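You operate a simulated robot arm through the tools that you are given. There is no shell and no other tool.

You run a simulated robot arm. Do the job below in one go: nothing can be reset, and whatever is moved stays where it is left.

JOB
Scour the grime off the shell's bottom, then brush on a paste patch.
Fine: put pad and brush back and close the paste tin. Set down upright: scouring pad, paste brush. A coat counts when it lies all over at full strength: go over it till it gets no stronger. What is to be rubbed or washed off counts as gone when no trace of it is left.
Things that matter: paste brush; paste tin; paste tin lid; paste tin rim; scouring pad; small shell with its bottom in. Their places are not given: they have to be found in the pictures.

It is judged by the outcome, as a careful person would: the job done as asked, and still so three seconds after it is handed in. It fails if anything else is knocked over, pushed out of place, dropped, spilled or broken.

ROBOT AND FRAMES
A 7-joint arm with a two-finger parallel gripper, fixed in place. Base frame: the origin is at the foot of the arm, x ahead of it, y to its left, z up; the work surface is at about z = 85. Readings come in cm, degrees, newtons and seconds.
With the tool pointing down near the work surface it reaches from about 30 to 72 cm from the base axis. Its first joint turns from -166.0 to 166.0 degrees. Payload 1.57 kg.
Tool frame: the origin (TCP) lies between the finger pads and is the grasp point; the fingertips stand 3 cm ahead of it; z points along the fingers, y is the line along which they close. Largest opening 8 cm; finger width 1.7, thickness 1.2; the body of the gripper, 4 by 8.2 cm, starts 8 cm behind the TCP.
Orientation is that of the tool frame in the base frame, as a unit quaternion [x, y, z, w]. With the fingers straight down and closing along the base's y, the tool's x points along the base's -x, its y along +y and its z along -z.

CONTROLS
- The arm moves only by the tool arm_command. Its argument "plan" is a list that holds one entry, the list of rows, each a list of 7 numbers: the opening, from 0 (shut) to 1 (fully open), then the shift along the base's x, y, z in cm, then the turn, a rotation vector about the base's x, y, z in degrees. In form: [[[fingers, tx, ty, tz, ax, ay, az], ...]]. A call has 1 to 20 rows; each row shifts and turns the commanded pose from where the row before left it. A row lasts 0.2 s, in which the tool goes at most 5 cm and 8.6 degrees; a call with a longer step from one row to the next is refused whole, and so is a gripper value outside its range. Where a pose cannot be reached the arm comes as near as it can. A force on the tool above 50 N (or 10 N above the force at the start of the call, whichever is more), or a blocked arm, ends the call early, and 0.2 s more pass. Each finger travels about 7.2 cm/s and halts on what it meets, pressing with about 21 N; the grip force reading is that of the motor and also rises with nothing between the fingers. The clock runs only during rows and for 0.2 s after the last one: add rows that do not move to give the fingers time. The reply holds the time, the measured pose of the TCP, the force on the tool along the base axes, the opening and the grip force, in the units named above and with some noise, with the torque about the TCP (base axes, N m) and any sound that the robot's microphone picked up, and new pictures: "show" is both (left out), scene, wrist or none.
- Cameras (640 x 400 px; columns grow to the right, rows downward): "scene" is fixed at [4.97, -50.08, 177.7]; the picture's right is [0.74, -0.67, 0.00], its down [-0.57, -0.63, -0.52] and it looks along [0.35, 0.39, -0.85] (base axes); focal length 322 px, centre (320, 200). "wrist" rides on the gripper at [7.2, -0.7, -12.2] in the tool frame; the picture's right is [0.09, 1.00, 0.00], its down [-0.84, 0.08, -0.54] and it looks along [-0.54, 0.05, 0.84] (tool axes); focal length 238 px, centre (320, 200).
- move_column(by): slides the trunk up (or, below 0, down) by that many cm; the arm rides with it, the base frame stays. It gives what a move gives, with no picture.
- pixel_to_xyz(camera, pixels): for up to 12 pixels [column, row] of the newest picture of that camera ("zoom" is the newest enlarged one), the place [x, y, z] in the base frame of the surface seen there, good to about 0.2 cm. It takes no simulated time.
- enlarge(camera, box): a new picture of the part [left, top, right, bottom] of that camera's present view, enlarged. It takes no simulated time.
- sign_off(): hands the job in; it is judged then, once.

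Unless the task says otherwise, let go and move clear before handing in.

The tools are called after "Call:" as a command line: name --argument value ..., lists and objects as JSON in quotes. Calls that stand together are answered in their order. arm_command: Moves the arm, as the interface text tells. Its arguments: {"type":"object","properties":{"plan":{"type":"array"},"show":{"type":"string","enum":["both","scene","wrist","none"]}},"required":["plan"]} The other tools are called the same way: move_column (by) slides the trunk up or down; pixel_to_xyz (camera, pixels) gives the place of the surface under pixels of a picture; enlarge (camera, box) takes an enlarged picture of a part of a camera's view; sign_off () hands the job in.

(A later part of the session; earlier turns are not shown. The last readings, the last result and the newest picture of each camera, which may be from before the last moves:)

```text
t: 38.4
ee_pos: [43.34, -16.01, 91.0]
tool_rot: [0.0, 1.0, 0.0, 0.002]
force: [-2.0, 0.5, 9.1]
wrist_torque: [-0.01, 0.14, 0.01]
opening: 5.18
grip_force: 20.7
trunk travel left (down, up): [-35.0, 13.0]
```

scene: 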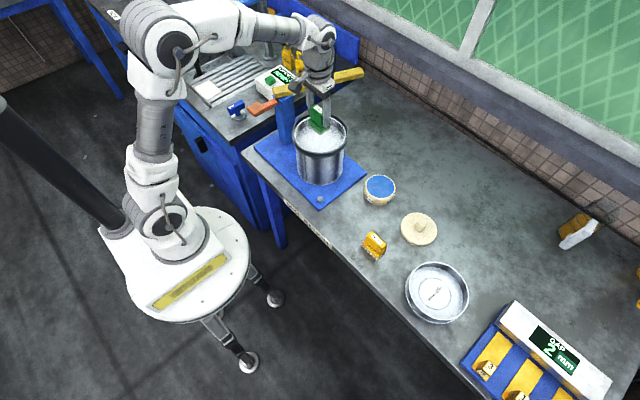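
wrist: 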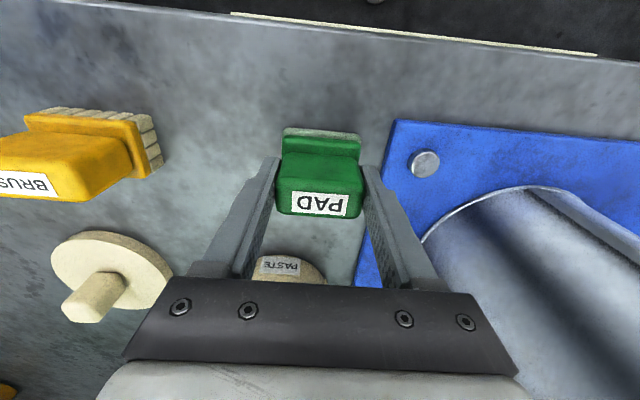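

Contact is felt (9 N), so the pad stands on the table. I'll ease off slightly, open to 0.75 and go straight up.

Call:
arm_command --plan '[[[0.0, 0, 0, 0.05, 0, 0, 0], [0.7, 0, 0, 0, 0, 0, 0], [0.75, 0, 0, 0, 0, 0, 0], [0.75, 0, 0, 0, 0, 0, 0], [0.75, 0, 0, 1.0, 0, 0, 0], [0.75, 0, 0, 2.0, 0, 0, 0], [0.75, 0, 0, 3.0, 0, 0, 0], [0.75, 0, 0, 3.0, 0, 0, 0], [0.75, 0, 0, 2.0, 0, 0, 0], [0.75, 0, 0, 0, 0, 0, 0]]]' --show "both"

Call:
enlarge --camera "scene" --box '[300, 170, 460, 270]'

```text
t: 40.6
ee_pos: [43.27, -16.15, 101.8]
tool_rot: [0.0, 1.0, 0.0, 0.0]
force: [-0.1, 0.0, 0.4]
wrist_torque: [0.02, -0.01, 0.0]
opening: 6.01
grip_force: 0.1
trunk travel left (down, up): [-35.0, 13.0]
```

scene: 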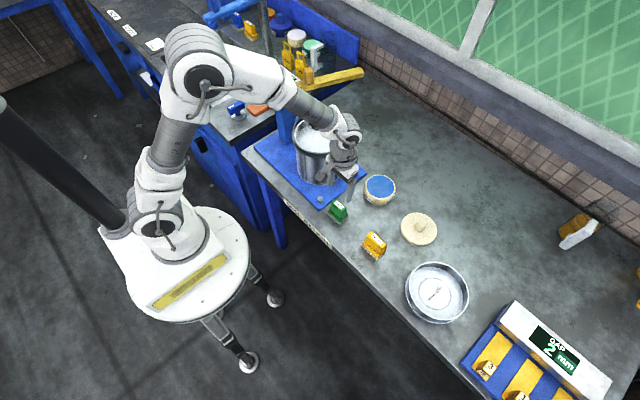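
wrist: 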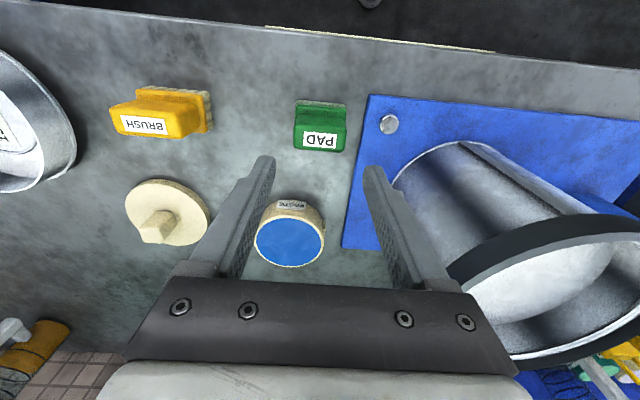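

```text
4.00 times, centred on (380, 220) of scene
```

zoom: 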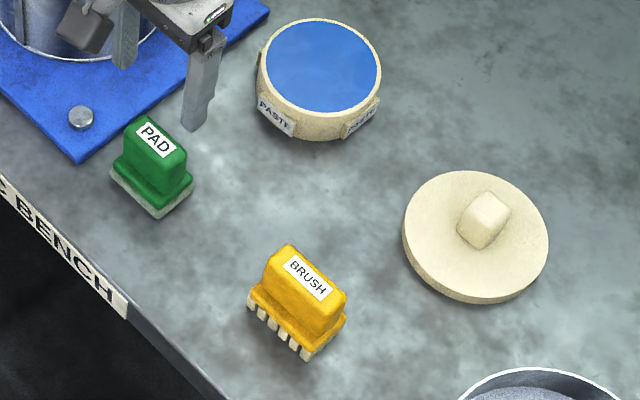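

The pad stands upright in its old place. I'll now move above the brush at about (43.3, −32) with the fingers fully open.

Call:
arm_command --plan '[[[0.9, 0, -1.5, 0, 0, 0, 0], [1.0, 0, -2.5, 0, 0, 0, 0], [1.0, 0, -3.0, 0, 0, 0, 0], [1.0, 0, -3.0, 0, 0, 0, 0], [1.0, 0, -3.0, 0, 0, 0, 0], [1.0, 0, -2.0, 0, 0, 0, 0], [1.0, 0, -0.85, 0, 0, 0, 0], [1.0, 0, 0, 0, 0, 0, 0], [1.0, 0, 0, 0, 0, 0, 0]]]' --show "wrist"

Call:
enlarge --camera "wrist" --box '[220, 60, 420, 260]'

```text
t: 42.6
ee_pos: [43.31, -31.96, 101.95]
tool_rot: [0.0, 1.0, -0.001, 0.0]
force: [0.5, -1.5, 0.4]
wrist_torque: [0.04, 0.01, 0.01]
opening: 8.01
grip_force: 0.0
trunk travel left (down, up): [-35.0, 13.0]
```

wrist: 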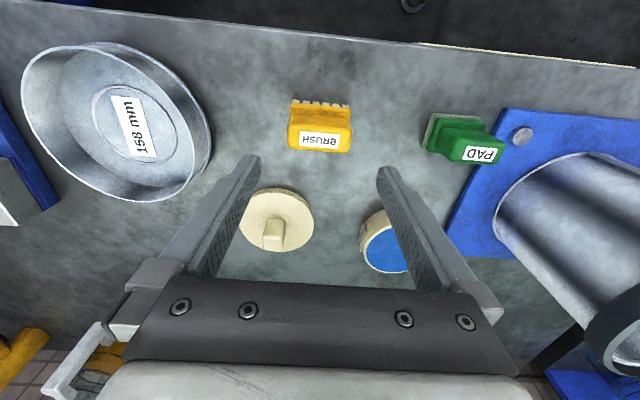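

```text
2.00 times, centred on (320, 160) of wrist
```

zoom: 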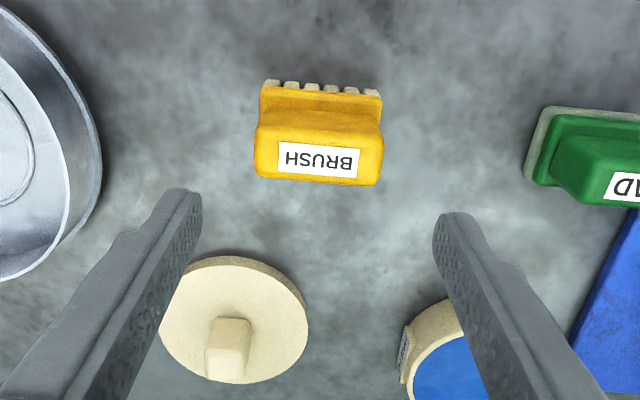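

Call:
pixel_to_xyz --camera "zoom" --pixels '[[260, 145], [380, 148], [320, 140], [320, 180], [257, 170], [378, 178], [264, 95], [380, 105], [320, 95], [268, 88], [380, 95], [90, 150]]'

Call:
pixel_to_xyz --camera "wrist" --pixels '[[205, 130], [195, 180], [275, 222], [275, 242], [262, 232], [286, 235], [275, 250], [275, 190], [242, 215], [312, 215], [385, 240], [205, 110]]'

```text
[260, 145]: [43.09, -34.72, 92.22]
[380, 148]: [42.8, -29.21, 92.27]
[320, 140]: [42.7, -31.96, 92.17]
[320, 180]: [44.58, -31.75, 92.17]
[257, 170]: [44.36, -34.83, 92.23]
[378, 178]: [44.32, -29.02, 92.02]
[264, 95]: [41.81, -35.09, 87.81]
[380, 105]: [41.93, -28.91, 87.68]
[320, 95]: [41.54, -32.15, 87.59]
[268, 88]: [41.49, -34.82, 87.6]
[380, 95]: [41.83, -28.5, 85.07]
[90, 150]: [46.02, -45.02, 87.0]
```

```text
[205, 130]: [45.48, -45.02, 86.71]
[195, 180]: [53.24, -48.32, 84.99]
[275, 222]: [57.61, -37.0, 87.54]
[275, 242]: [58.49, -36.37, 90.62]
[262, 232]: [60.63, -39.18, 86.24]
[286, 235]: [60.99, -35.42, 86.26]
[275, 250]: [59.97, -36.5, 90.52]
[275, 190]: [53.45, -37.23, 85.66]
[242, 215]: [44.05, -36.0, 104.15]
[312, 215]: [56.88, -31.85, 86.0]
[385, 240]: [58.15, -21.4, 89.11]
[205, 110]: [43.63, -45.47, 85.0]
```

The brush handle centre reads (43.4, −31.92) with its top at 92.2 and the flange top at 87.7. I'll descend to TCP z≈91.2.

Call:
arm_command --plan '[[[1.0, 0.05, 0.1, -2.0, 0, 0, 0], [1.0, 0, 0, -2.0, 0, 0, 0], [1.0, 0, 0, -2.0, 0, 0, 0], [1.0, 0, 0, -2.0, 0, 0, 0], [1.0, 0, 0, -1.7, 0, 0, 0], [1.0, 0, 0, -1.0, 0, 0, 0], [1.0, 0, 0, 0, 0, 0, 0]]]' --show "wrist"

Call:
enlarge --camera "wrist" --box '[220, 80, 420, 280]'

```text
t: 44.2
ee_pos: [43.38, -31.9, 91.19]
tool_rot: [0.0, 1.0, 0.0, 0.002]
force: [-0.4, -0.1, 0.9]
wrist_torque: [0.02, -0.02, 0.0]
opening: 7.98
grip_force: 0.0
trunk travel left (down, up): [-35.0, 13.0]
```

wrist: 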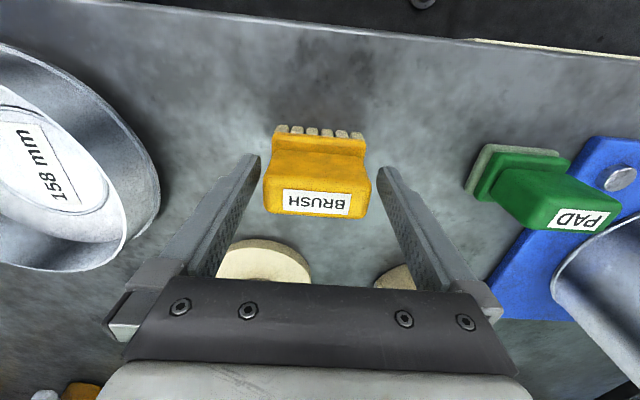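

```text
2.00 times, centred on (320, 180) of wrist
```

zoom: 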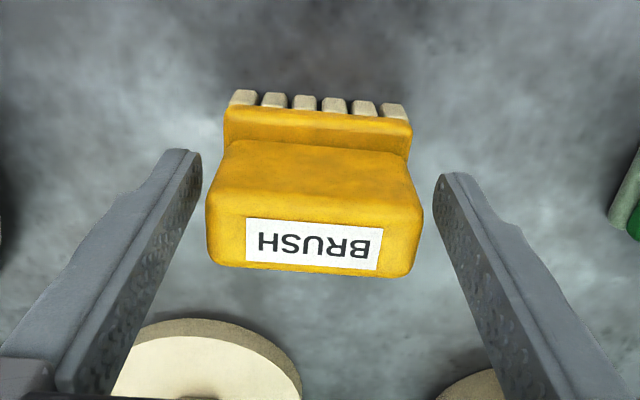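

The brush handle is between the fingers and slightly nearer neither side (zoom 205–420 against 200 and 435). I'll close, then lift a little to check the hold.

Call:
arm_command --plan '[[[0.6, 0, 0, 0, 0, 0, 0], [0.0, 0, 0, 0, 0, 0, 0], [0.0, 0, 0, 0, 0, 0, 0], [0.0, 0, 0, 0, 0, 0, 0], [0.0, 0, 0, 0, 0, 0, 0]]]' --show "wrist"

```text
t: 45.4
ee_pos: [43.48, -31.78, 91.26]
tool_rot: [0.0, 1.0, 0.0, 0.0]
force: [0.0, 0.2, -0.1]
wrist_torque: [0.0, -0.03, -0.03]
opening: 6.18
grip_force: 21.6
trunk travel left (down, up): [-35.0, 13.0]
```

wrist: 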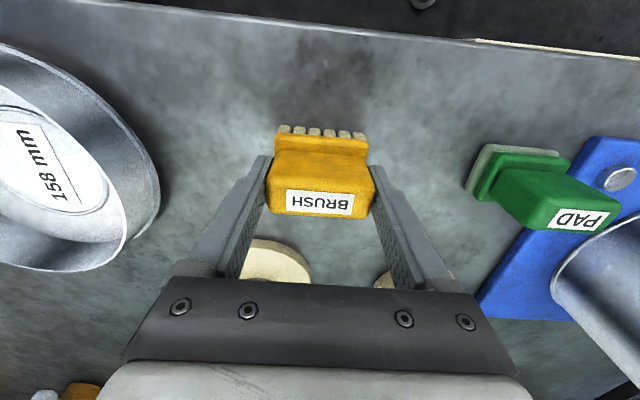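

The brush is held (opening 6.18, 21.6 N). Before dipping, I'll measure the tin's paste edge and rim precisely in the scene view.

Call:
arm_command --plan '[[[0.0, 0, 0, 1.0, 0, 0, 0], [0.0, 0, 0, 2.5, 0, 0, 0], [0.0, 0, 0, 3.0, 0, 0, 0], [0.0, 0, 0, 3.0, 0, 0, 0], [0.0, 0, 0, 2.5, 0, 0, 0], [0.0, 0, 0, 0, 0, 0, 0]]]' --show "both"

Call:
enlarge --camera "scene" --box '[348, 165, 412, 213]'

```text
t: 46.8
ee_pos: [43.41, -31.87, 103.21]
tool_rot: [0.0, 1.0, 0.0, 0.0]
force: [-0.5, 0.7, -0.7]
wrist_torque: [-0.03, 0.01, -0.02]
opening: 6.18
grip_force: 21.0
trunk travel left (down, up): [-35.0, 13.0]
```

scene: 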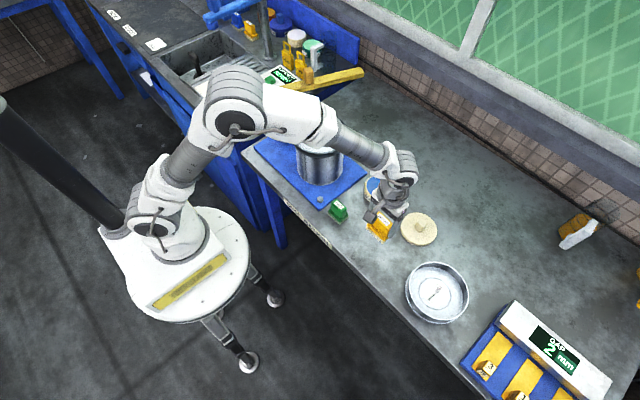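
wrist: 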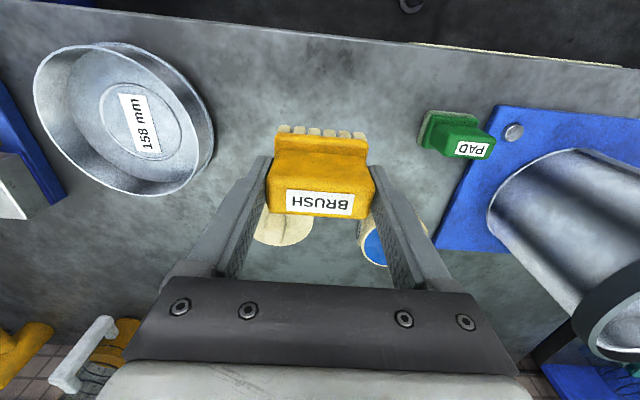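

```text
8.33 times, centred on (380, 189) of scene
```

zoom: 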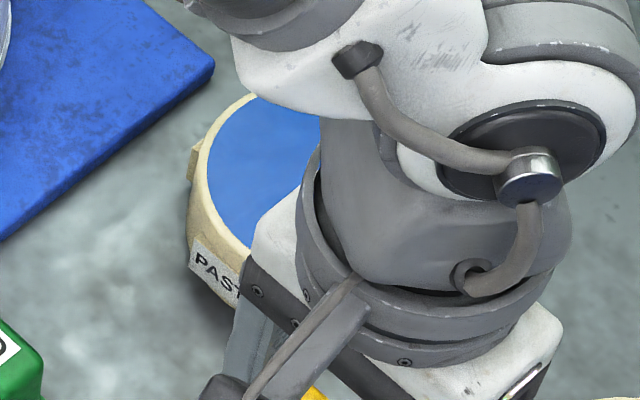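

The arm hides the tin in the scene view from here. I'll move sideways to y≈−18.9 (staying high) where the tin was visible before, and measure it there.

Call:
arm_command --plan '[[[0.0, 0, 1.5, 0, 0, 0, 0], [0.0, 0, 2.5, 0, 0, 0, 0], [0.0, 0, 3.0, 0, 0, 0, 0], [0.0, 0, 3.0, 0, 0, 0, 0], [0.0, 0, 2.0, 0, 0, 0, 0], [0.0, 0, 1.02, 0, 0, 0, 0], [0.0, 0, 0, 0, 0, 0, 0], [0.0, 0, 0, 0, 0, 0, 0]]]' --show "both"

Call:
enlarge --camera "scene" --box '[348, 165, 412, 213]'

```text
t: 48.6
ee_pos: [43.28, -18.86, 103.12]
tool_rot: [0.0, 1.0, -0.001, 0.0]
force: [-1.1, -0.4, -1.2]
wrist_torque: [-0.01, 0.01, 0.0]
opening: 6.16
grip_force: 20.7
trunk travel left (down, up): [-35.0, 13.0]
```

scene: 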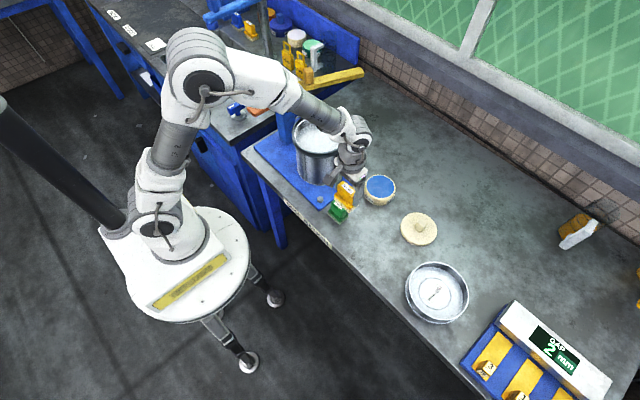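
wrist: 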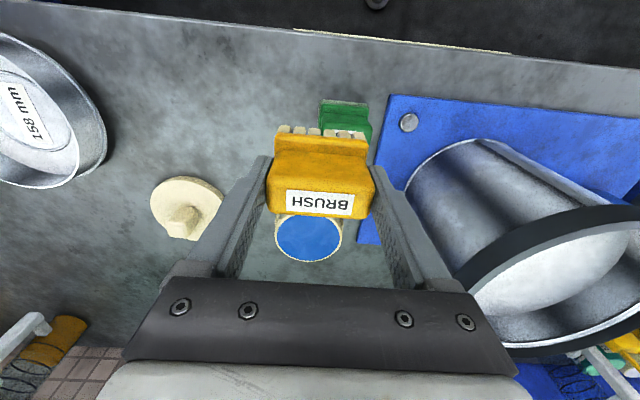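

```text
8.33 times, centred on (380, 189) of scene
```

zoom: 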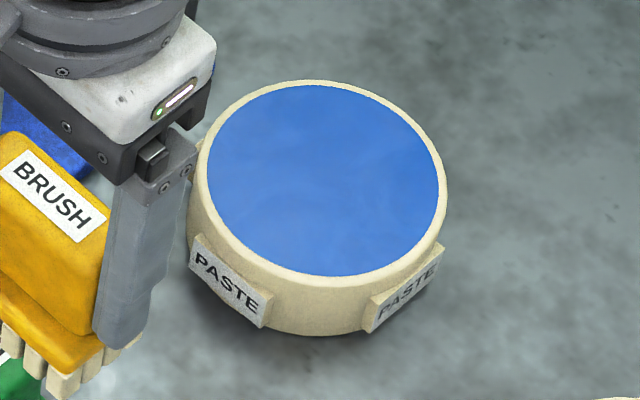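

Call:
pixel_to_xyz --camera "zoom" --pixels '[[322, 180], [212, 175], [436, 185], [320, 90], [325, 270], [203, 170], [443, 190], [315, 82], [328, 282], [240, 240], [400, 115], [250, 105]]'

```text
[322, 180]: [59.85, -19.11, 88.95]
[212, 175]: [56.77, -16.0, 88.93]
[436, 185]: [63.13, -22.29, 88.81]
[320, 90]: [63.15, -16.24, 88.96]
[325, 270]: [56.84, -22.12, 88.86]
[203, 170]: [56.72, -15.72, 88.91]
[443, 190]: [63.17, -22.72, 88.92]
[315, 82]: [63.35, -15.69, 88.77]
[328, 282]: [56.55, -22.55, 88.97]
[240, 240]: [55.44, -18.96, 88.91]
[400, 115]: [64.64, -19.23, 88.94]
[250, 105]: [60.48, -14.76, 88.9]
```

The paste disc centres on (60.0, −19.15) with inner radius about 4.5, surface z≈88.9; the brush head fits inside. I'll go over the tin and come down to just above the paste.

Call:
arm_command --plan '[[[0.0, 1.5, -0.05, 0, 0, 0, 0], [0.0, 2.5, -0.05, 0, 0, 0, 0], [0.0, 3.0, -0.05, 0, 0, 0, 0], [0.0, 3.0, -0.05, 0, 0, 0, 0], [0.0, 3.0, -0.05, 0, 0, 0, 0], [0.0, 2.4, 0, 0, 0, 0, 0], [0.0, 1.2, 0, 0, 0, 0, 0], [0.0, 0, 0, 0, 0, 0, 0], [0.0, 0, 0, -1.5, 0, 0, 0], [0.0, 0, 0, -2.0, 0, 0, 0], [0.0, 0, 0, -2.0, 0, 0, 0], [0.0, 0, 0, -1.5, 0, 0, 0], [0.0, 0, 0, 0, 0, 0, 0]]]' --show "both"

Call:
enlarge --camera "scene" --box '[330, 140, 430, 220]'

```text
t: 51.4
ee_pos: [60.01, -19.15, 96.2]
tool_rot: [0.0, 1.0, 0.0, 0.0]
force: [0.5, 0.0, -1.6]
wrist_torque: [0.0, -0.01, 0.04]
opening: 6.18
grip_force: 21.2
trunk travel left (down, up): [-35.0, 13.0]
```

scene: 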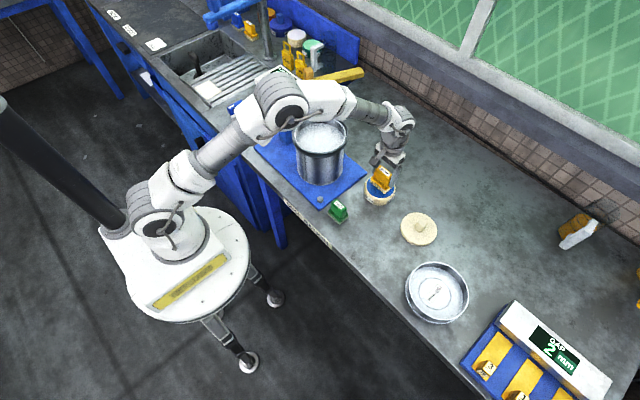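
wrist: 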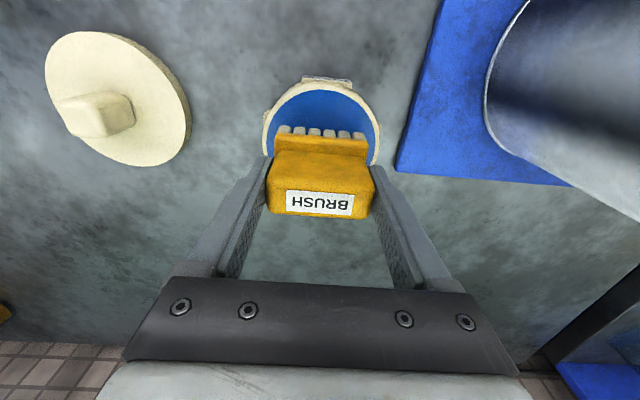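

```text
5.00 times, centred on (380, 180) of scene
```

zoom: 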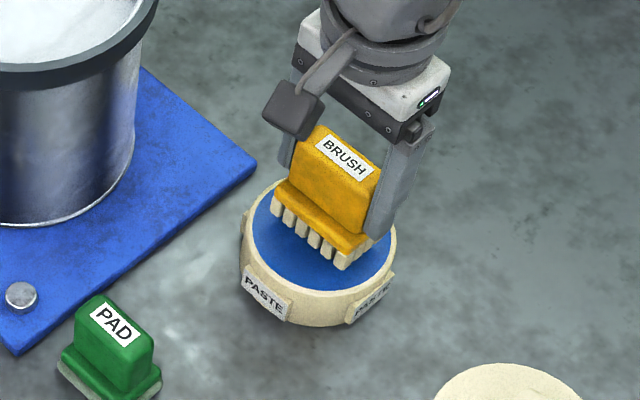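

The bristles are centred over the blue paste inside the rim. I'll lower them slowly into the paste.

Call:
arm_command --plan '[[[0.0, 0, 0, -0.4, 0, 0, 0], [0.0, 0, 0, -0.3, 0, 0, 0], [0.0, 0, 0, -0.2, 0, 0, 0], [0.0, 0, 0, -0.1, 0, 0, 0], [0.0, 0, 0, -0.1, 0, 0, 0], [0.0, 0, 0, 0, 0, 0, 0]]]' --show "both"

Call:
enlarge --camera "scene" --box '[340, 150, 420, 214]'

```text
t: 52.8
ee_pos: [59.88, -19.1, 95.15]
tool_rot: [-0.001, 1.0, 0.0, 0.001]
force: [-1.2, 0.4, 6.0]
wrist_torque: [0.05, 0.15, 0.0]
opening: 6.18
grip_force: 20.5
trunk travel left (down, up): [-35.0, 13.0]
```

scene: 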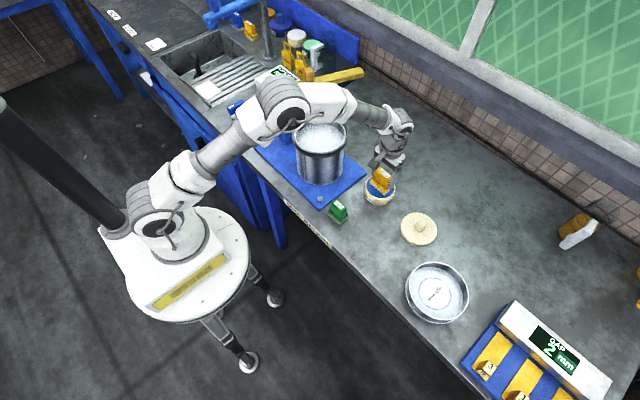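
wrist: 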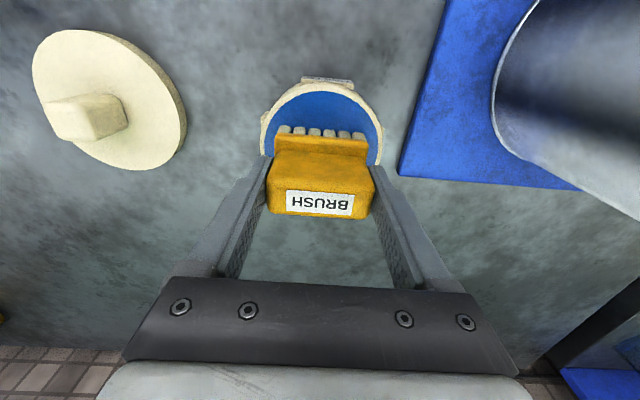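

```text
6.25 times, centred on (380, 182) of scene
```

zoom: 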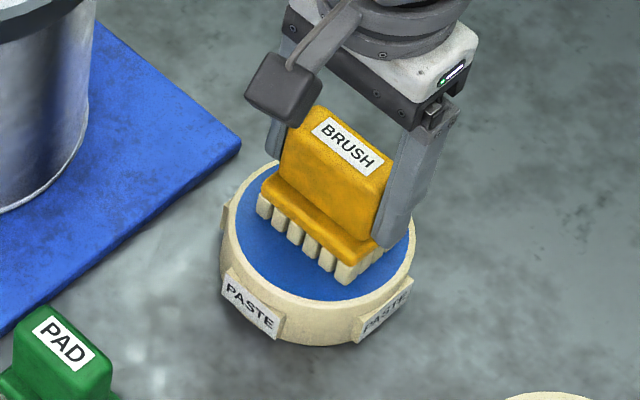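

The bristles touch the paste with 6 N. I'll dwell with a small wiggle to load them, then lift a few cm and look for paste and drips.

Call:
arm_command --plan '[[[0.0, 0.2, 0, 0, 0, 0, 0], [0.0, -0.2, 0, 0, 0, 0, 0], [0.0, -0.2, 0, 0, 0, 0, 0], [0.0, 0.2, 0, 0, 0, 0, 0], [0.0, 0, 0, 0, 0, 0, 0], [0.0, 0, 0, 0.5, 0, 0, 0], [0.0, 0, 0, 1.0, 0, 0, 0], [0.0, 0, 0, 1.0, 0, 0, 0], [0.0, 0, 0, 0, 0, 0, 0]]]' --show "both"

Call:
enlarge --camera "scene" --box '[340, 150, 420, 214]'

```text
t: 54.8
ee_pos: [59.92, -19.03, 97.57]
tool_rot: [0.0, 1.0, 0.001, 0.001]
force: [-0.4, 0.5, -1.1]
wrist_torque: [0.01, 0.02, -0.02]
opening: 6.2
grip_force: 21.3
trunk travel left (down, up): [-35.0, 13.0]
```

scene: 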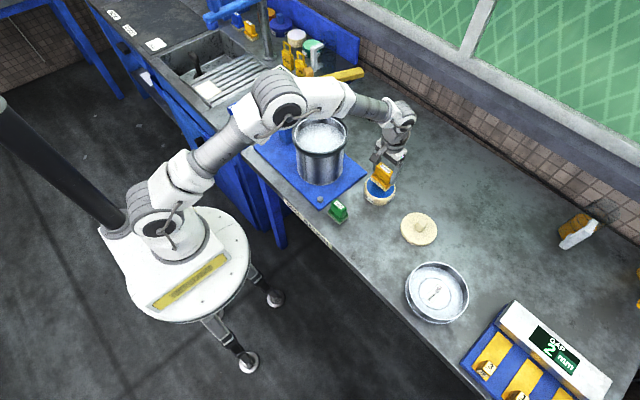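
wrist: 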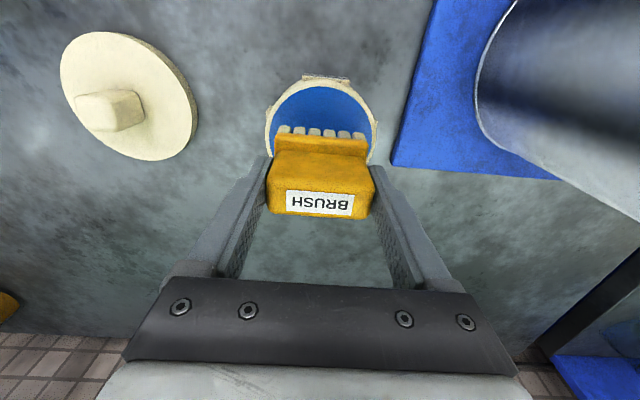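

```text
6.25 times, centred on (380, 182) of scene
```

zoom: 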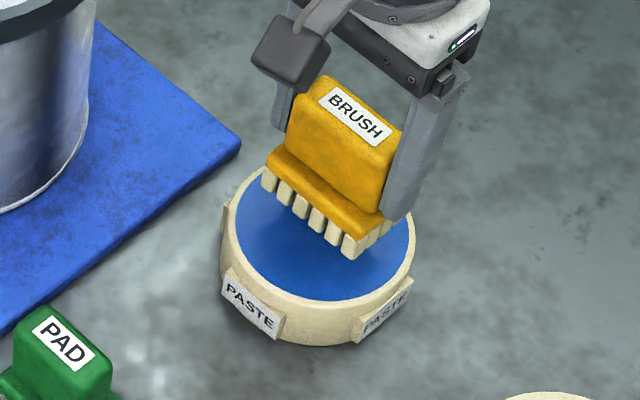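

No blue shows on the bristle sides and no drip is visible at zoom (310,240). I'll hold over the tin for a moment to let any drip fall back, then check again.

Call:
arm_command --plan '[[[0.0, 0, 0, 0, 0, 0, 0], [0.0, 0, 0, 0, 0, 0, 0], [0.0, 0, 0, 0, 0, 0, 0], [0.0, 0, 0, 0, 0, 0, 0], [0.0, 0, 0, 0, 0, 0, 0], [0.0, 0, 0, 0, 0, 0, 0], [0.0, 0, 0, 0, 0, 0, 0], [0.0, 0, 0, 0, 0, 0, 0]]]' --show "both"

Call:
enlarge --camera "scene" --box '[360, 165, 400, 195]'

Call:
enlarge --camera "wrist" --box '[250, 60, 390, 170]'

```text
t: 56.6
ee_pos: [59.98, -19.08, 97.59]
tool_rot: [0.0, 1.0, 0.0, 0.0]
force: [0.0, 0.4, -1.8]
wrist_torque: [-0.03, 0.03, -0.03]
opening: 6.18
grip_force: 20.9
trunk travel left (down, up): [-35.0, 13.0]
```

scene: 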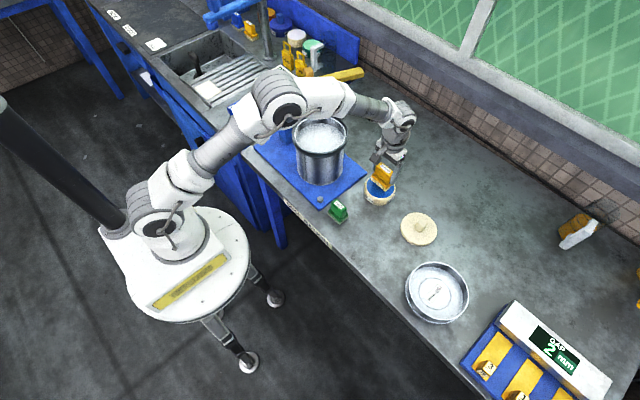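
wrist: 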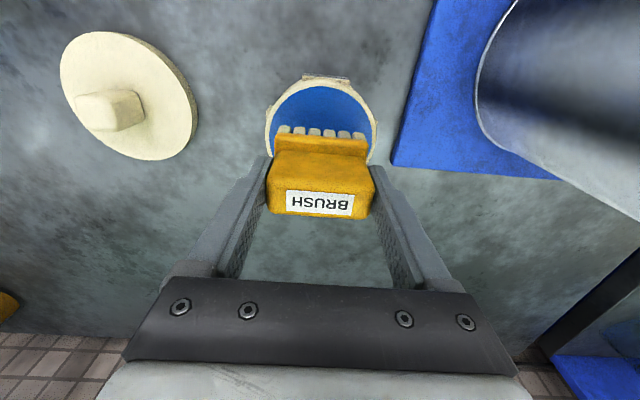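

```text
13.33 times, centred on (380, 180) of scene
```

zoom: 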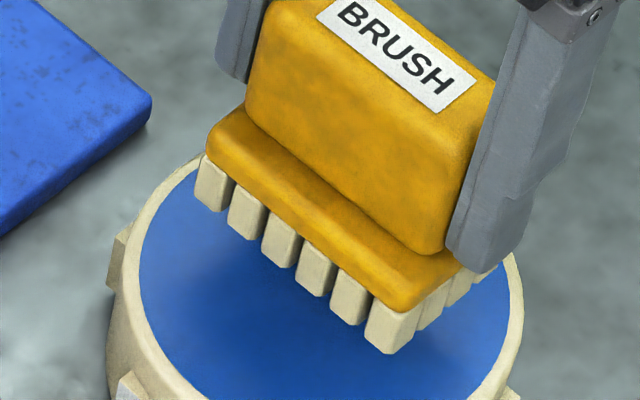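

```text
3.64 times, centred on (320, 115) of wrist
```

zoom: 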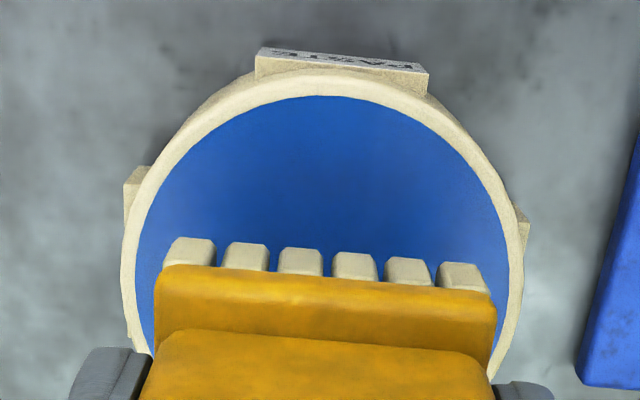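

No drips are visible. As a careful touch, I'll set the bristle edge lightly on the rim and drag it inward to wipe off excess, watching the force so the tin does not shift.

Call:
arm_command --plan '[[[0.0, 1.0, 0, 0, 0, 0, 0], [0.0, 1.0, 0, 0, 0, 0, 0], [0.0, 0, 0, -1.2, 0, 0, 0], [0.0, 0, 0, -0.9, 0, 0, 0], [0.0, 0, 0, -0.2, 0, 0, 0], [0.0, 0, 0, -0.1, 0, 0, 0], [0.0, 0, 0, -0.06, 0, 0, 0], [0.0, 0, 0, 0, 0, 0, 0]]]' --show "scene"

Call:
enlarge --camera "scene" --box '[350, 155, 410, 200]'

```text
t: 58.4
ee_pos: [61.88, -19.04, 95.2]
tool_rot: [0.0, 1.0, 0.0, 0.001]
force: [-0.2, 0.7, 1.2]
wrist_torque: [0.04, 0.01, 0.0]
opening: 6.16
grip_force: 21.7
trunk travel left (down, up): [-35.0, 13.0]
```

scene: 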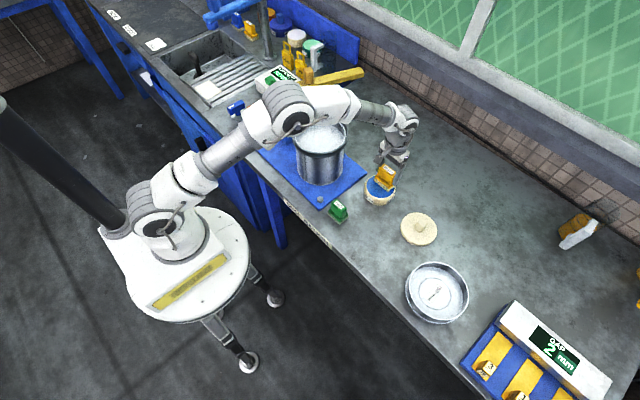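

```text
8.89 times, centred on (380, 178) of scene
```

zoom: 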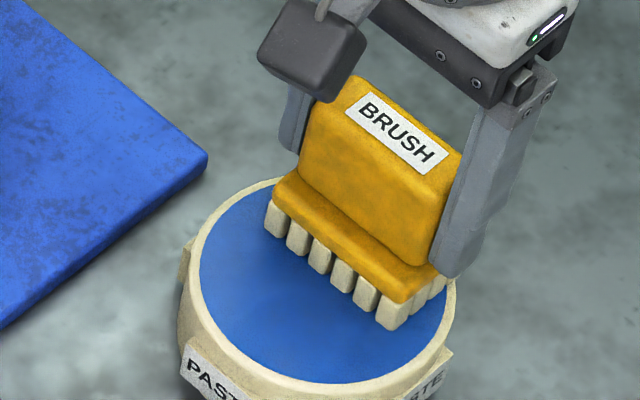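

There is a light touch of about 2 N on the rim. I'll drag inward 0.8 cm, lift, and carry the brush high over to the shell.

Call:
arm_command --plan '[[[0.0, -0.4, 0, 0, 0, 0, 0], [0.0, -0.4, 0, 0, 0, 0, 0], [0.0, -0.2, 0, 0.5, 0, 0, 0], [0.0, -0.5, 0, 1.5, 0, 0, 0], [0.0, -0.5, 0, 3.0, 0, 0, 0], [0.0, 0, 0, 3.5, 0, 0, 0], [0.0, 0, 0, 3.5, 0, 0, 0], [0.0, 0, 0, 3.5, 0, 0, 0], [0.0, 0, 0, 2.5, 0, 0, 0], [0.0, -0.7, 1.6, 0, 0, 0, 0], [0.0, -1.3, 3.0, 0, 0, 0, 0], [0.0, -1.3, 3.0, 0, 0, 0, 0], [0.0, -1.3, 3.0, 0, 0, 0, 0], [0.0, -1.3, 3.0, 0, 0, 0, 0], [0.0, -1.3, 3.0, 0, 0, 0, 0], [0.0, -1.3, 3.05, 0, 0, 0, 0], [0.0, 0, 0, 0, 0, 0, 0], [0.0, 0, 0, 0, 0, 0, 0]]]' --show "both"

Call:
enlarge --camera "scene" --box '[280, 80, 440, 240]'

```text
t: 62.2
ee_pos: [51.45, 0.53, 113.1]
tool_rot: [0.0, 1.0, 0.0, 0.0]
force: [0.0, -0.2, -1.1]
wrist_torque: [-0.03, 0.0, 0.03]
opening: 6.19
grip_force: 21.3
trunk travel left (down, up): [-35.0, 13.0]
```

scene: 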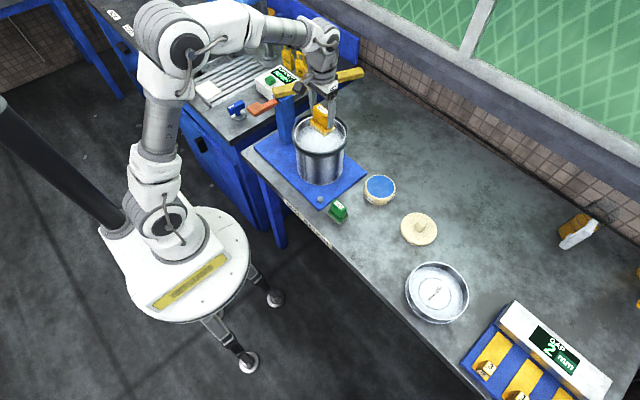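
wrist: 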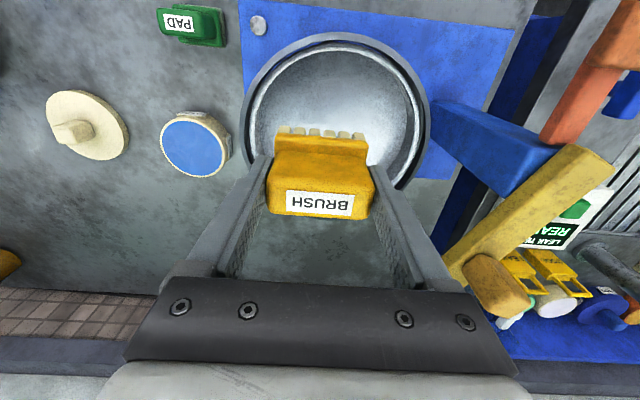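

```text
2.50 times, centred on (360, 160) of scene
```

zoom: 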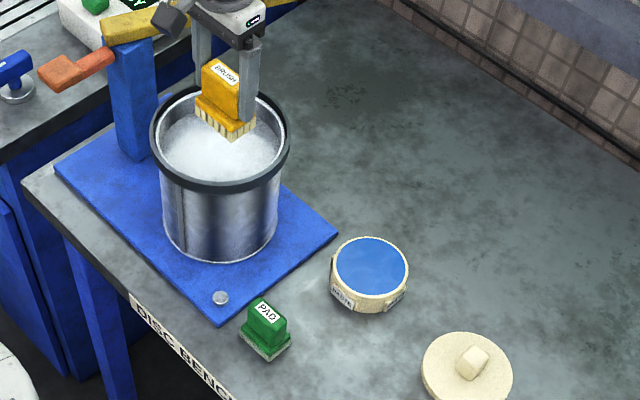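

The brush is over the shell with no drips on the way. I'll descend to just above the expected contact height (≈106.0).

Call:
arm_command --plan '[[[0.0, -0.1, -0.1, -1.5, 0, 0, 0], [0.0, -0.1, -0.1, -1.8, 0, 0, 0], [0.0, 0, 0, -1.8, 0, 0, 0], [0.0, 0, 0, -1.2, 0, 0, 0], [0.0, 0, 0, -0.4, 0, 0, 0], [0.0, 0, 0, -0.1, 0, 0, 0], [0.0, 0, 0, -0.1, 0, 0, 0], [0.0, 0, 0, -0.1, 0, 0, 0], [0.0, 0, 0, 0, 0, 0, 0]]]' --show "none"

```text
t: 64.2
ee_pos: [51.19, 0.37, 106.25]
tool_rot: [0.0, 1.0, 0.0, 0.0]
force: [0.1, -0.4, -0.9]
wrist_torque: [-0.03, 0.0, -0.03]
opening: 6.18
grip_force: 21.3
trunk travel left (down, up): [-35.0, 13.0]
```

Call:
arm_command --plan '[[[0.0, 0, 0, -0.08, 0, 0, 0], [0.0, 0, 0, -0.08, 0, 0, 0], [0.0, 0, 0, -0.05, 0, 0, 0], [0.0, 0, 0, 0, 0, 0, 0]]]' --show "none"

```text
t: 65.2
ee_pos: [51.35, 0.29, 105.94]
tool_rot: [0.0, 1.0, 0.0, 0.001]
force: [-0.7, 0.4, 3.8]
wrist_torque: [-0.06, 0.01, -0.03]
opening: 6.16
grip_force: 21.1
trunk travel left (down, up): [-35.0, 13.0]
```

The bristles touch with about 4–5 N. I'll stroke gently along x and then lift to see whether a blue coat is laid and where the patch is.

Call:
arm_command --plan '[[[0.0, 0.5, 0, 0, 0, 0, 0], [0.0, 0.5, 0, 0, 0, 0, 0], [0.0, -0.5, 0, 0, 0, 0, 0], [0.0, -0.5, 0, 0, 0, 0, 0], [0.0, -0.5, 0, 0, 0, 0, 0], [0.0, -0.5, 0, 0, 0, 0, 0], [0.0, 0.5, 0, 0, 0, 0, 0], [0.0, 0.5, 0, 0, 0, 0, 0], [0.0, 0, 0, 0, 0, 0, 0]]]' --show "both"

Call:
enlarge --camera "scene" --box '[280, 90, 370, 180]'

Call:
enlarge --camera "wrist" --box '[210, 20, 490, 270]'

```text
t: 67.2
ee_pos: [51.13, 0.42, 105.88]
tool_rot: [0.0, 1.0, 0.0, 0.0]
force: [-3.0, -0.2, 4.5]
wrist_torque: [-0.05, 0.06, -0.02]
opening: 6.17
grip_force: 21.1
trunk travel left (down, up): [-35.0, 13.0]
```

scene: 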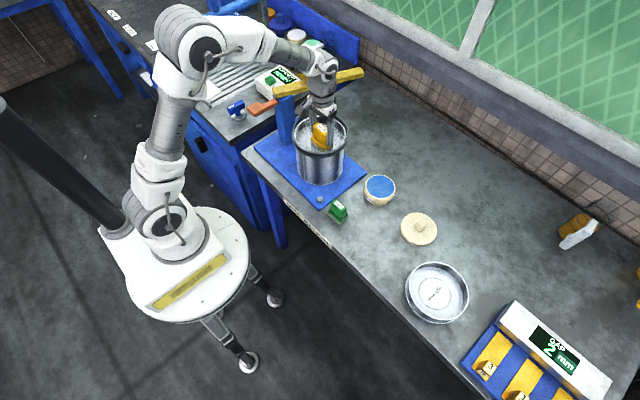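
wrist: 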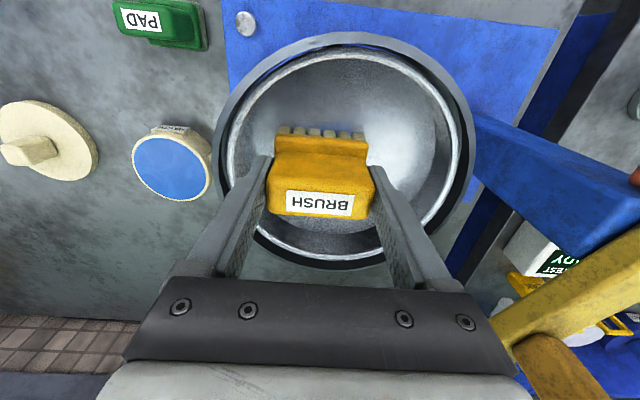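

```text
4.44 times, centred on (325, 135) of scene
```

zoom: 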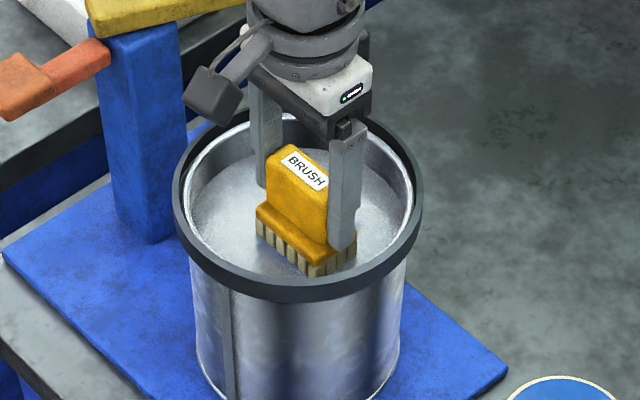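

```text
1.60 times, centred on (350, 145) of wrist
```

zoom: 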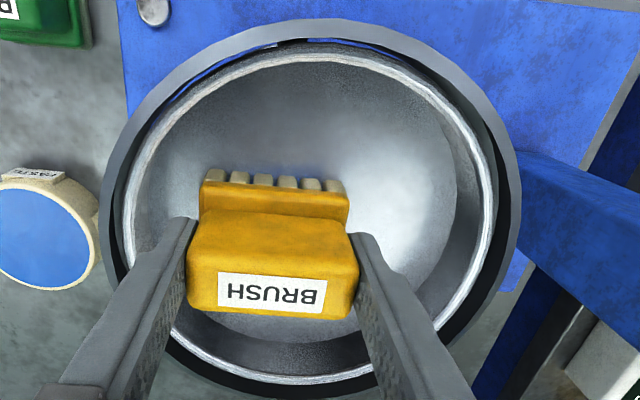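

No blue shows around the brush yet. I'll lift and shift aside to see what was left underneath.

Call:
arm_command --plan '[[[0.0, 0, 0, 1.0, 0, 0, 0], [0.0, 0, 0, 2.5, 0, 0, 0], [0.0, 0, 0, 3.0, 0, 0, 0], [0.0, 0, 0, 3.0, 0, 0, 0], [0.0, 2.0, 0, 3.0, 0, 0, 0], [0.0, 3.0, 0, 0, 0, 0, 0], [0.0, 0, 0, 0, 0, 0, 0]]]' --show "both"

Call:
enlarge --camera "scene" --box '[280, 100, 360, 180]'

Call:
enlarge --camera "wrist" --box '[230, 0, 430, 150]'

```text
t: 68.8
ee_pos: [56.24, 0.16, 118.5]
tool_rot: [0.001, 1.0, 0.001, 0.0]
force: [0.4, -0.5, -1.0]
wrist_torque: [0.01, 0.0, 0.01]
opening: 6.18
grip_force: 20.5
trunk travel left (down, up): [-35.0, 13.0]
```

scene: 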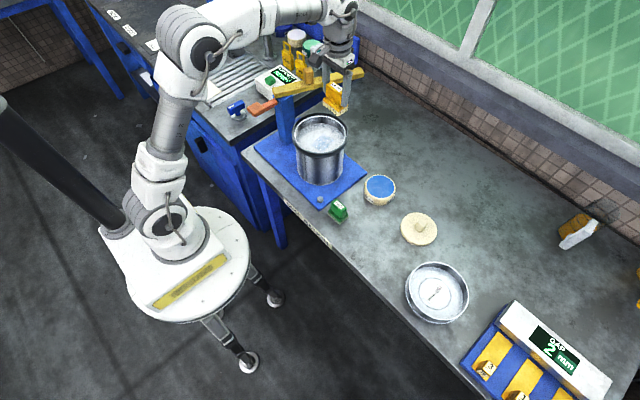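
wrist: 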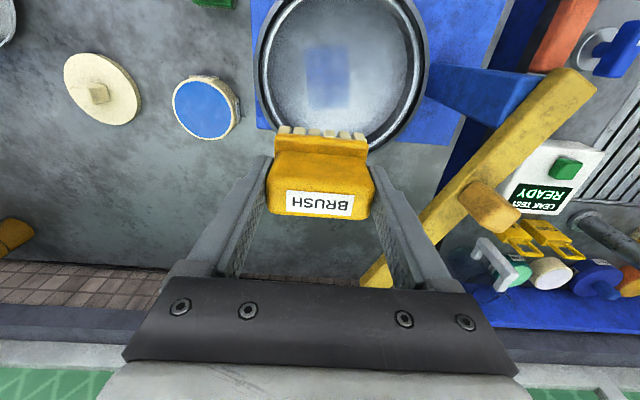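

```text
5.00 times, centred on (320, 140) of scene
```

zoom: 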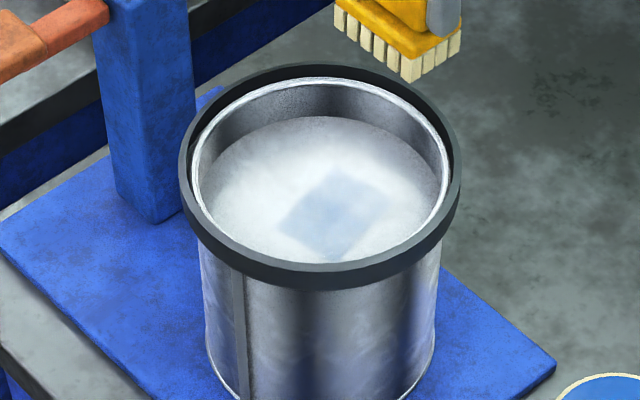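

```text
2.67 times, centred on (330, 75) of wrist
```

zoom: 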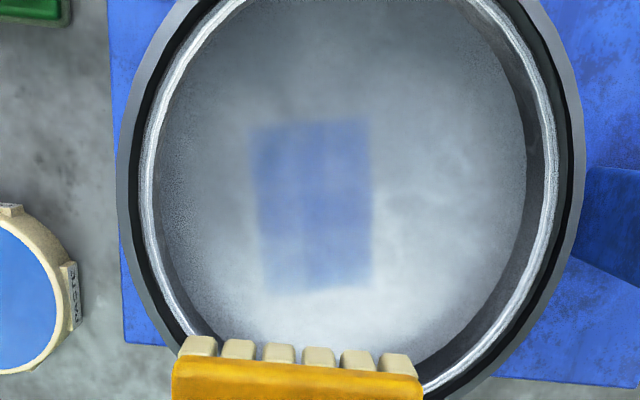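

A faint blue rectangle now shows on the floor (wrist zoom (250–372, 120–290)). I'll measure its corners to see whether it follows my strokes or a set patch.

Call:
pixel_to_xyz --camera "zoom" --pixels '[[250, 130], [368, 120], [372, 285], [268, 290], [312, 205], [155, 200], [530, 200], [340, 20], [195, 345], [430, 380], [312, 124], [320, 290]]'

Call:
enlarge --camera "scene" --box '[304, 125, 344, 155]'

Call:
enlarge --camera "wrist" --box '[290, 30, 370, 120]'

```text
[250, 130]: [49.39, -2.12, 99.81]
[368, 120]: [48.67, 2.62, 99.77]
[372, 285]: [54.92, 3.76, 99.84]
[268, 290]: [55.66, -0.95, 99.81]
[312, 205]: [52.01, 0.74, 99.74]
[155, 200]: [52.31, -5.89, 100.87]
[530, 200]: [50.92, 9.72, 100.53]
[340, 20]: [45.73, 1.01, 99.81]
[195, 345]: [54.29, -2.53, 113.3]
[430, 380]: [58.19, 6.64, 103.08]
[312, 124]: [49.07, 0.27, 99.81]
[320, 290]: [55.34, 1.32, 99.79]
```

```text
13.33 times, centred on (324, 140) of scene
```

zoom: 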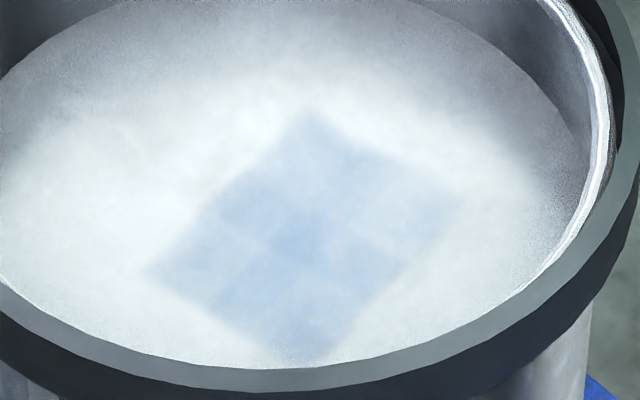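

```text
4.44 times, centred on (330, 75) of wrist
```

zoom: 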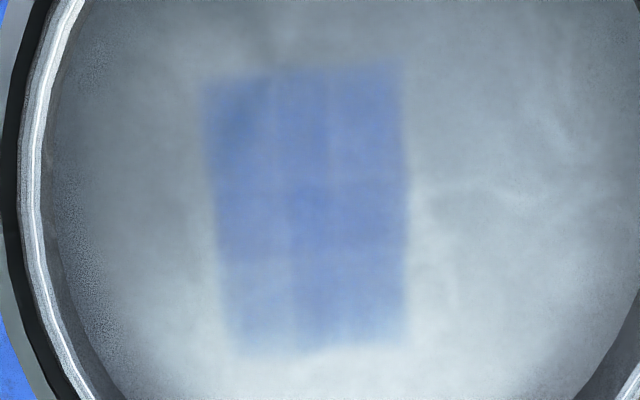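

The faint patch looks like a rectangle about 6.3 × 4.8 cm, slightly turned, centred near (52.1, 0.8). I'll cross-check its corners from the scene camera.

Call:
pixel_to_xyz --camera "scene" --pixels '[[323.25, 133.4], [334.5, 139.6], [323.25, 152], [311.6, 145.1], [323, 142.5]]'

Call:
pixel_to_xyz --camera "zoom" --pixels '[[205, 80], [400, 65], [405, 340], [240, 350], [270, 70], [330, 68], [205, 180], [405, 180], [225, 255], [405, 255], [300, 350], [310, 200]]'

```text
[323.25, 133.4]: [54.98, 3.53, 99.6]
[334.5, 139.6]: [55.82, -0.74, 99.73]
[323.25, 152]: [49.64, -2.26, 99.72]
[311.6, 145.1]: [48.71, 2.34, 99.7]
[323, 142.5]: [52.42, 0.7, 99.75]
```

```text
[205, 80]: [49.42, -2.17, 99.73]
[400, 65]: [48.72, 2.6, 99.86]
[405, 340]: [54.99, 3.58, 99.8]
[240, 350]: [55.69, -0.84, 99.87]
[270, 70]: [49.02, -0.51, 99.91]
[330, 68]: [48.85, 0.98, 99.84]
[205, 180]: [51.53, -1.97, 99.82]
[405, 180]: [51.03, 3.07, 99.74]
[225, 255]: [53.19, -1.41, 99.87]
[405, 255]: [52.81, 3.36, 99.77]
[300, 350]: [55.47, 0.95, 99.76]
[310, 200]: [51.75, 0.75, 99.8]
```

Both cameras agree: the patch has corners (49.5,−2.2), (48.7,2.5), (55.0,3.55), (55.75,−0.8) and is still faint. I'll go back down and stroke over its whole length, x 50.0–54.3 at y≈0.7.

Call:
arm_command --plan '[[[0.0, -3.0, 0.2, 0, 0, 0, 0], [0.0, -3.3, 0.2, -1.0, 0, 0, 0], [0.0, 0, 0, -3.0, 0, 0, 0], [0.0, 0, 0, -3.0, 0, 0, 0], [0.0, 0, 0, -3.0, 0, 0, 0], [0.0, 0, 0, -1.7, 0, 0, 0], [0.0, 0, 0, -0.5, 0, 0, 0], [0.0, 0, 0, -0.2, 0, 0, 0], [0.0, 0, 0, -0.1, 0, 0, 0], [0.0, 0.6, 0, 0, 0, 0, 0], [0.0, 0.6, 0, 0, 0, 0, 0], [0.0, 0.6, 0, 0, 0, 0, 0], [0.0, 0.6, 0, 0, 0, 0, 0], [0.0, 0.6, 0, 0, 0, 0, 0], [0.0, 0.6, 0, 0, 0, 0, 0], [0.0, 0.7, 0, 0, 0, 0, 0], [0.0, -0.7, 0, 0, 0, 0, 0], [0.0, -0.6, 0, 0, 0, 0, 0], [0.0, -0.6, 0, 0, 0, 0, 0], [0.0, -0.6, 0, 0, 0, 0, 0]]]' --show "none"

Call:
arm_command --plan '[[[0.0, -0.6, 0, 0, 0, 0, 0], [0.0, -0.6, 0, 0, 0, 0, 0], [0.0, -0.6, 0, 0, 0, 0, 0], [0.0, 0, 0.4, 0, 0, 0, 0], [0.0, 0.6, 0, 0, 0, 0, 0], [0.0, 0.6, 0, 0, 0, 0, 0], [0.0, 0.6, 0, 0, 0, 0, 0], [0.0, 0.6, 0, 0, 0, 0, 0], [0.0, 0.6, 0, 0, 0, 0, 0], [0.0, 0.6, 0, 0, 0, 0, 0], [0.0, 0.7, 0, 0, 0, 0, 0], [0.0, 0, -0.6, 0, 0, 0, 0], [0.0, -0.7, 0, 0, 0, 0, 0], [0.0, -0.6, 0, 0, 0, 0, 0], [0.0, -0.6, 0, 0, 0, 0, 0], [0.0, -0.6, 0, 0, 0, 0, 0], [0.0, -0.6, 0, 0, 0, 0, 0], [0.0, -0.6, 0, 0, 0, 0, 0], [0.0, -0.6, 0, 0, 0, 0, 0], [0.0, 0, 0, 0, 0, 0, 0]]]' --show "both"

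Call:
enlarge --camera "scene" --box '[280, 90, 370, 180]'

```text
t: 73.0
ee_pos: [51.81, 0.66, 106.08]
tool_rot: [0.0, 1.0, 0.0, 0.001]
force: [1.4, 0.0, 7.8]
wrist_torque: [-0.01, -0.1, -0.02]
opening: 6.2
grip_force: 21.3
trunk travel left (down, up): [-35.0, 13.0]
```

```text
t: 77.2
ee_pos: [49.94, 0.53, 106.0]
tool_rot: [0.0, 1.0, 0.0, 0.001]
force: [1.9, 1.3, 7.7]
wrist_torque: [-0.02, -0.09, 0.0]
opening: 6.17
grip_force: 21.0
trunk travel left (down, up): [-35.0, 13.0]
```

scene: 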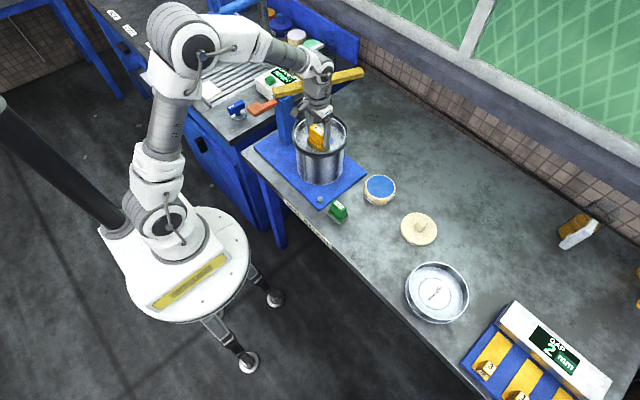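
wrist: 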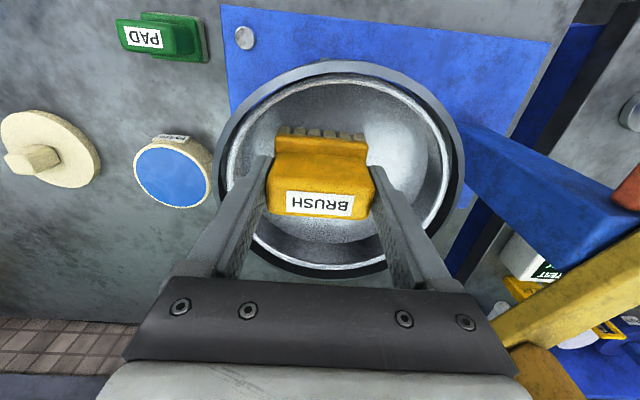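

```text
4.44 times, centred on (325, 135) of scene
```

zoom: 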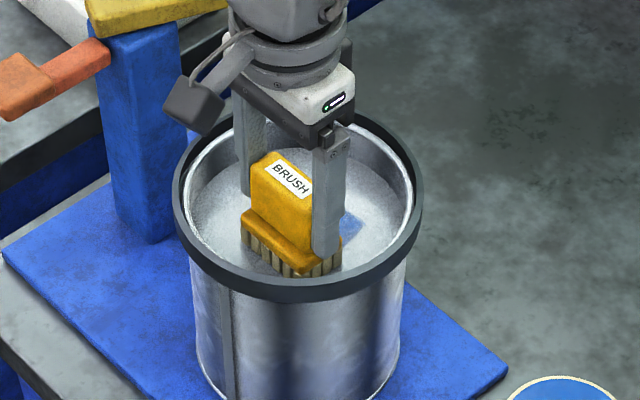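

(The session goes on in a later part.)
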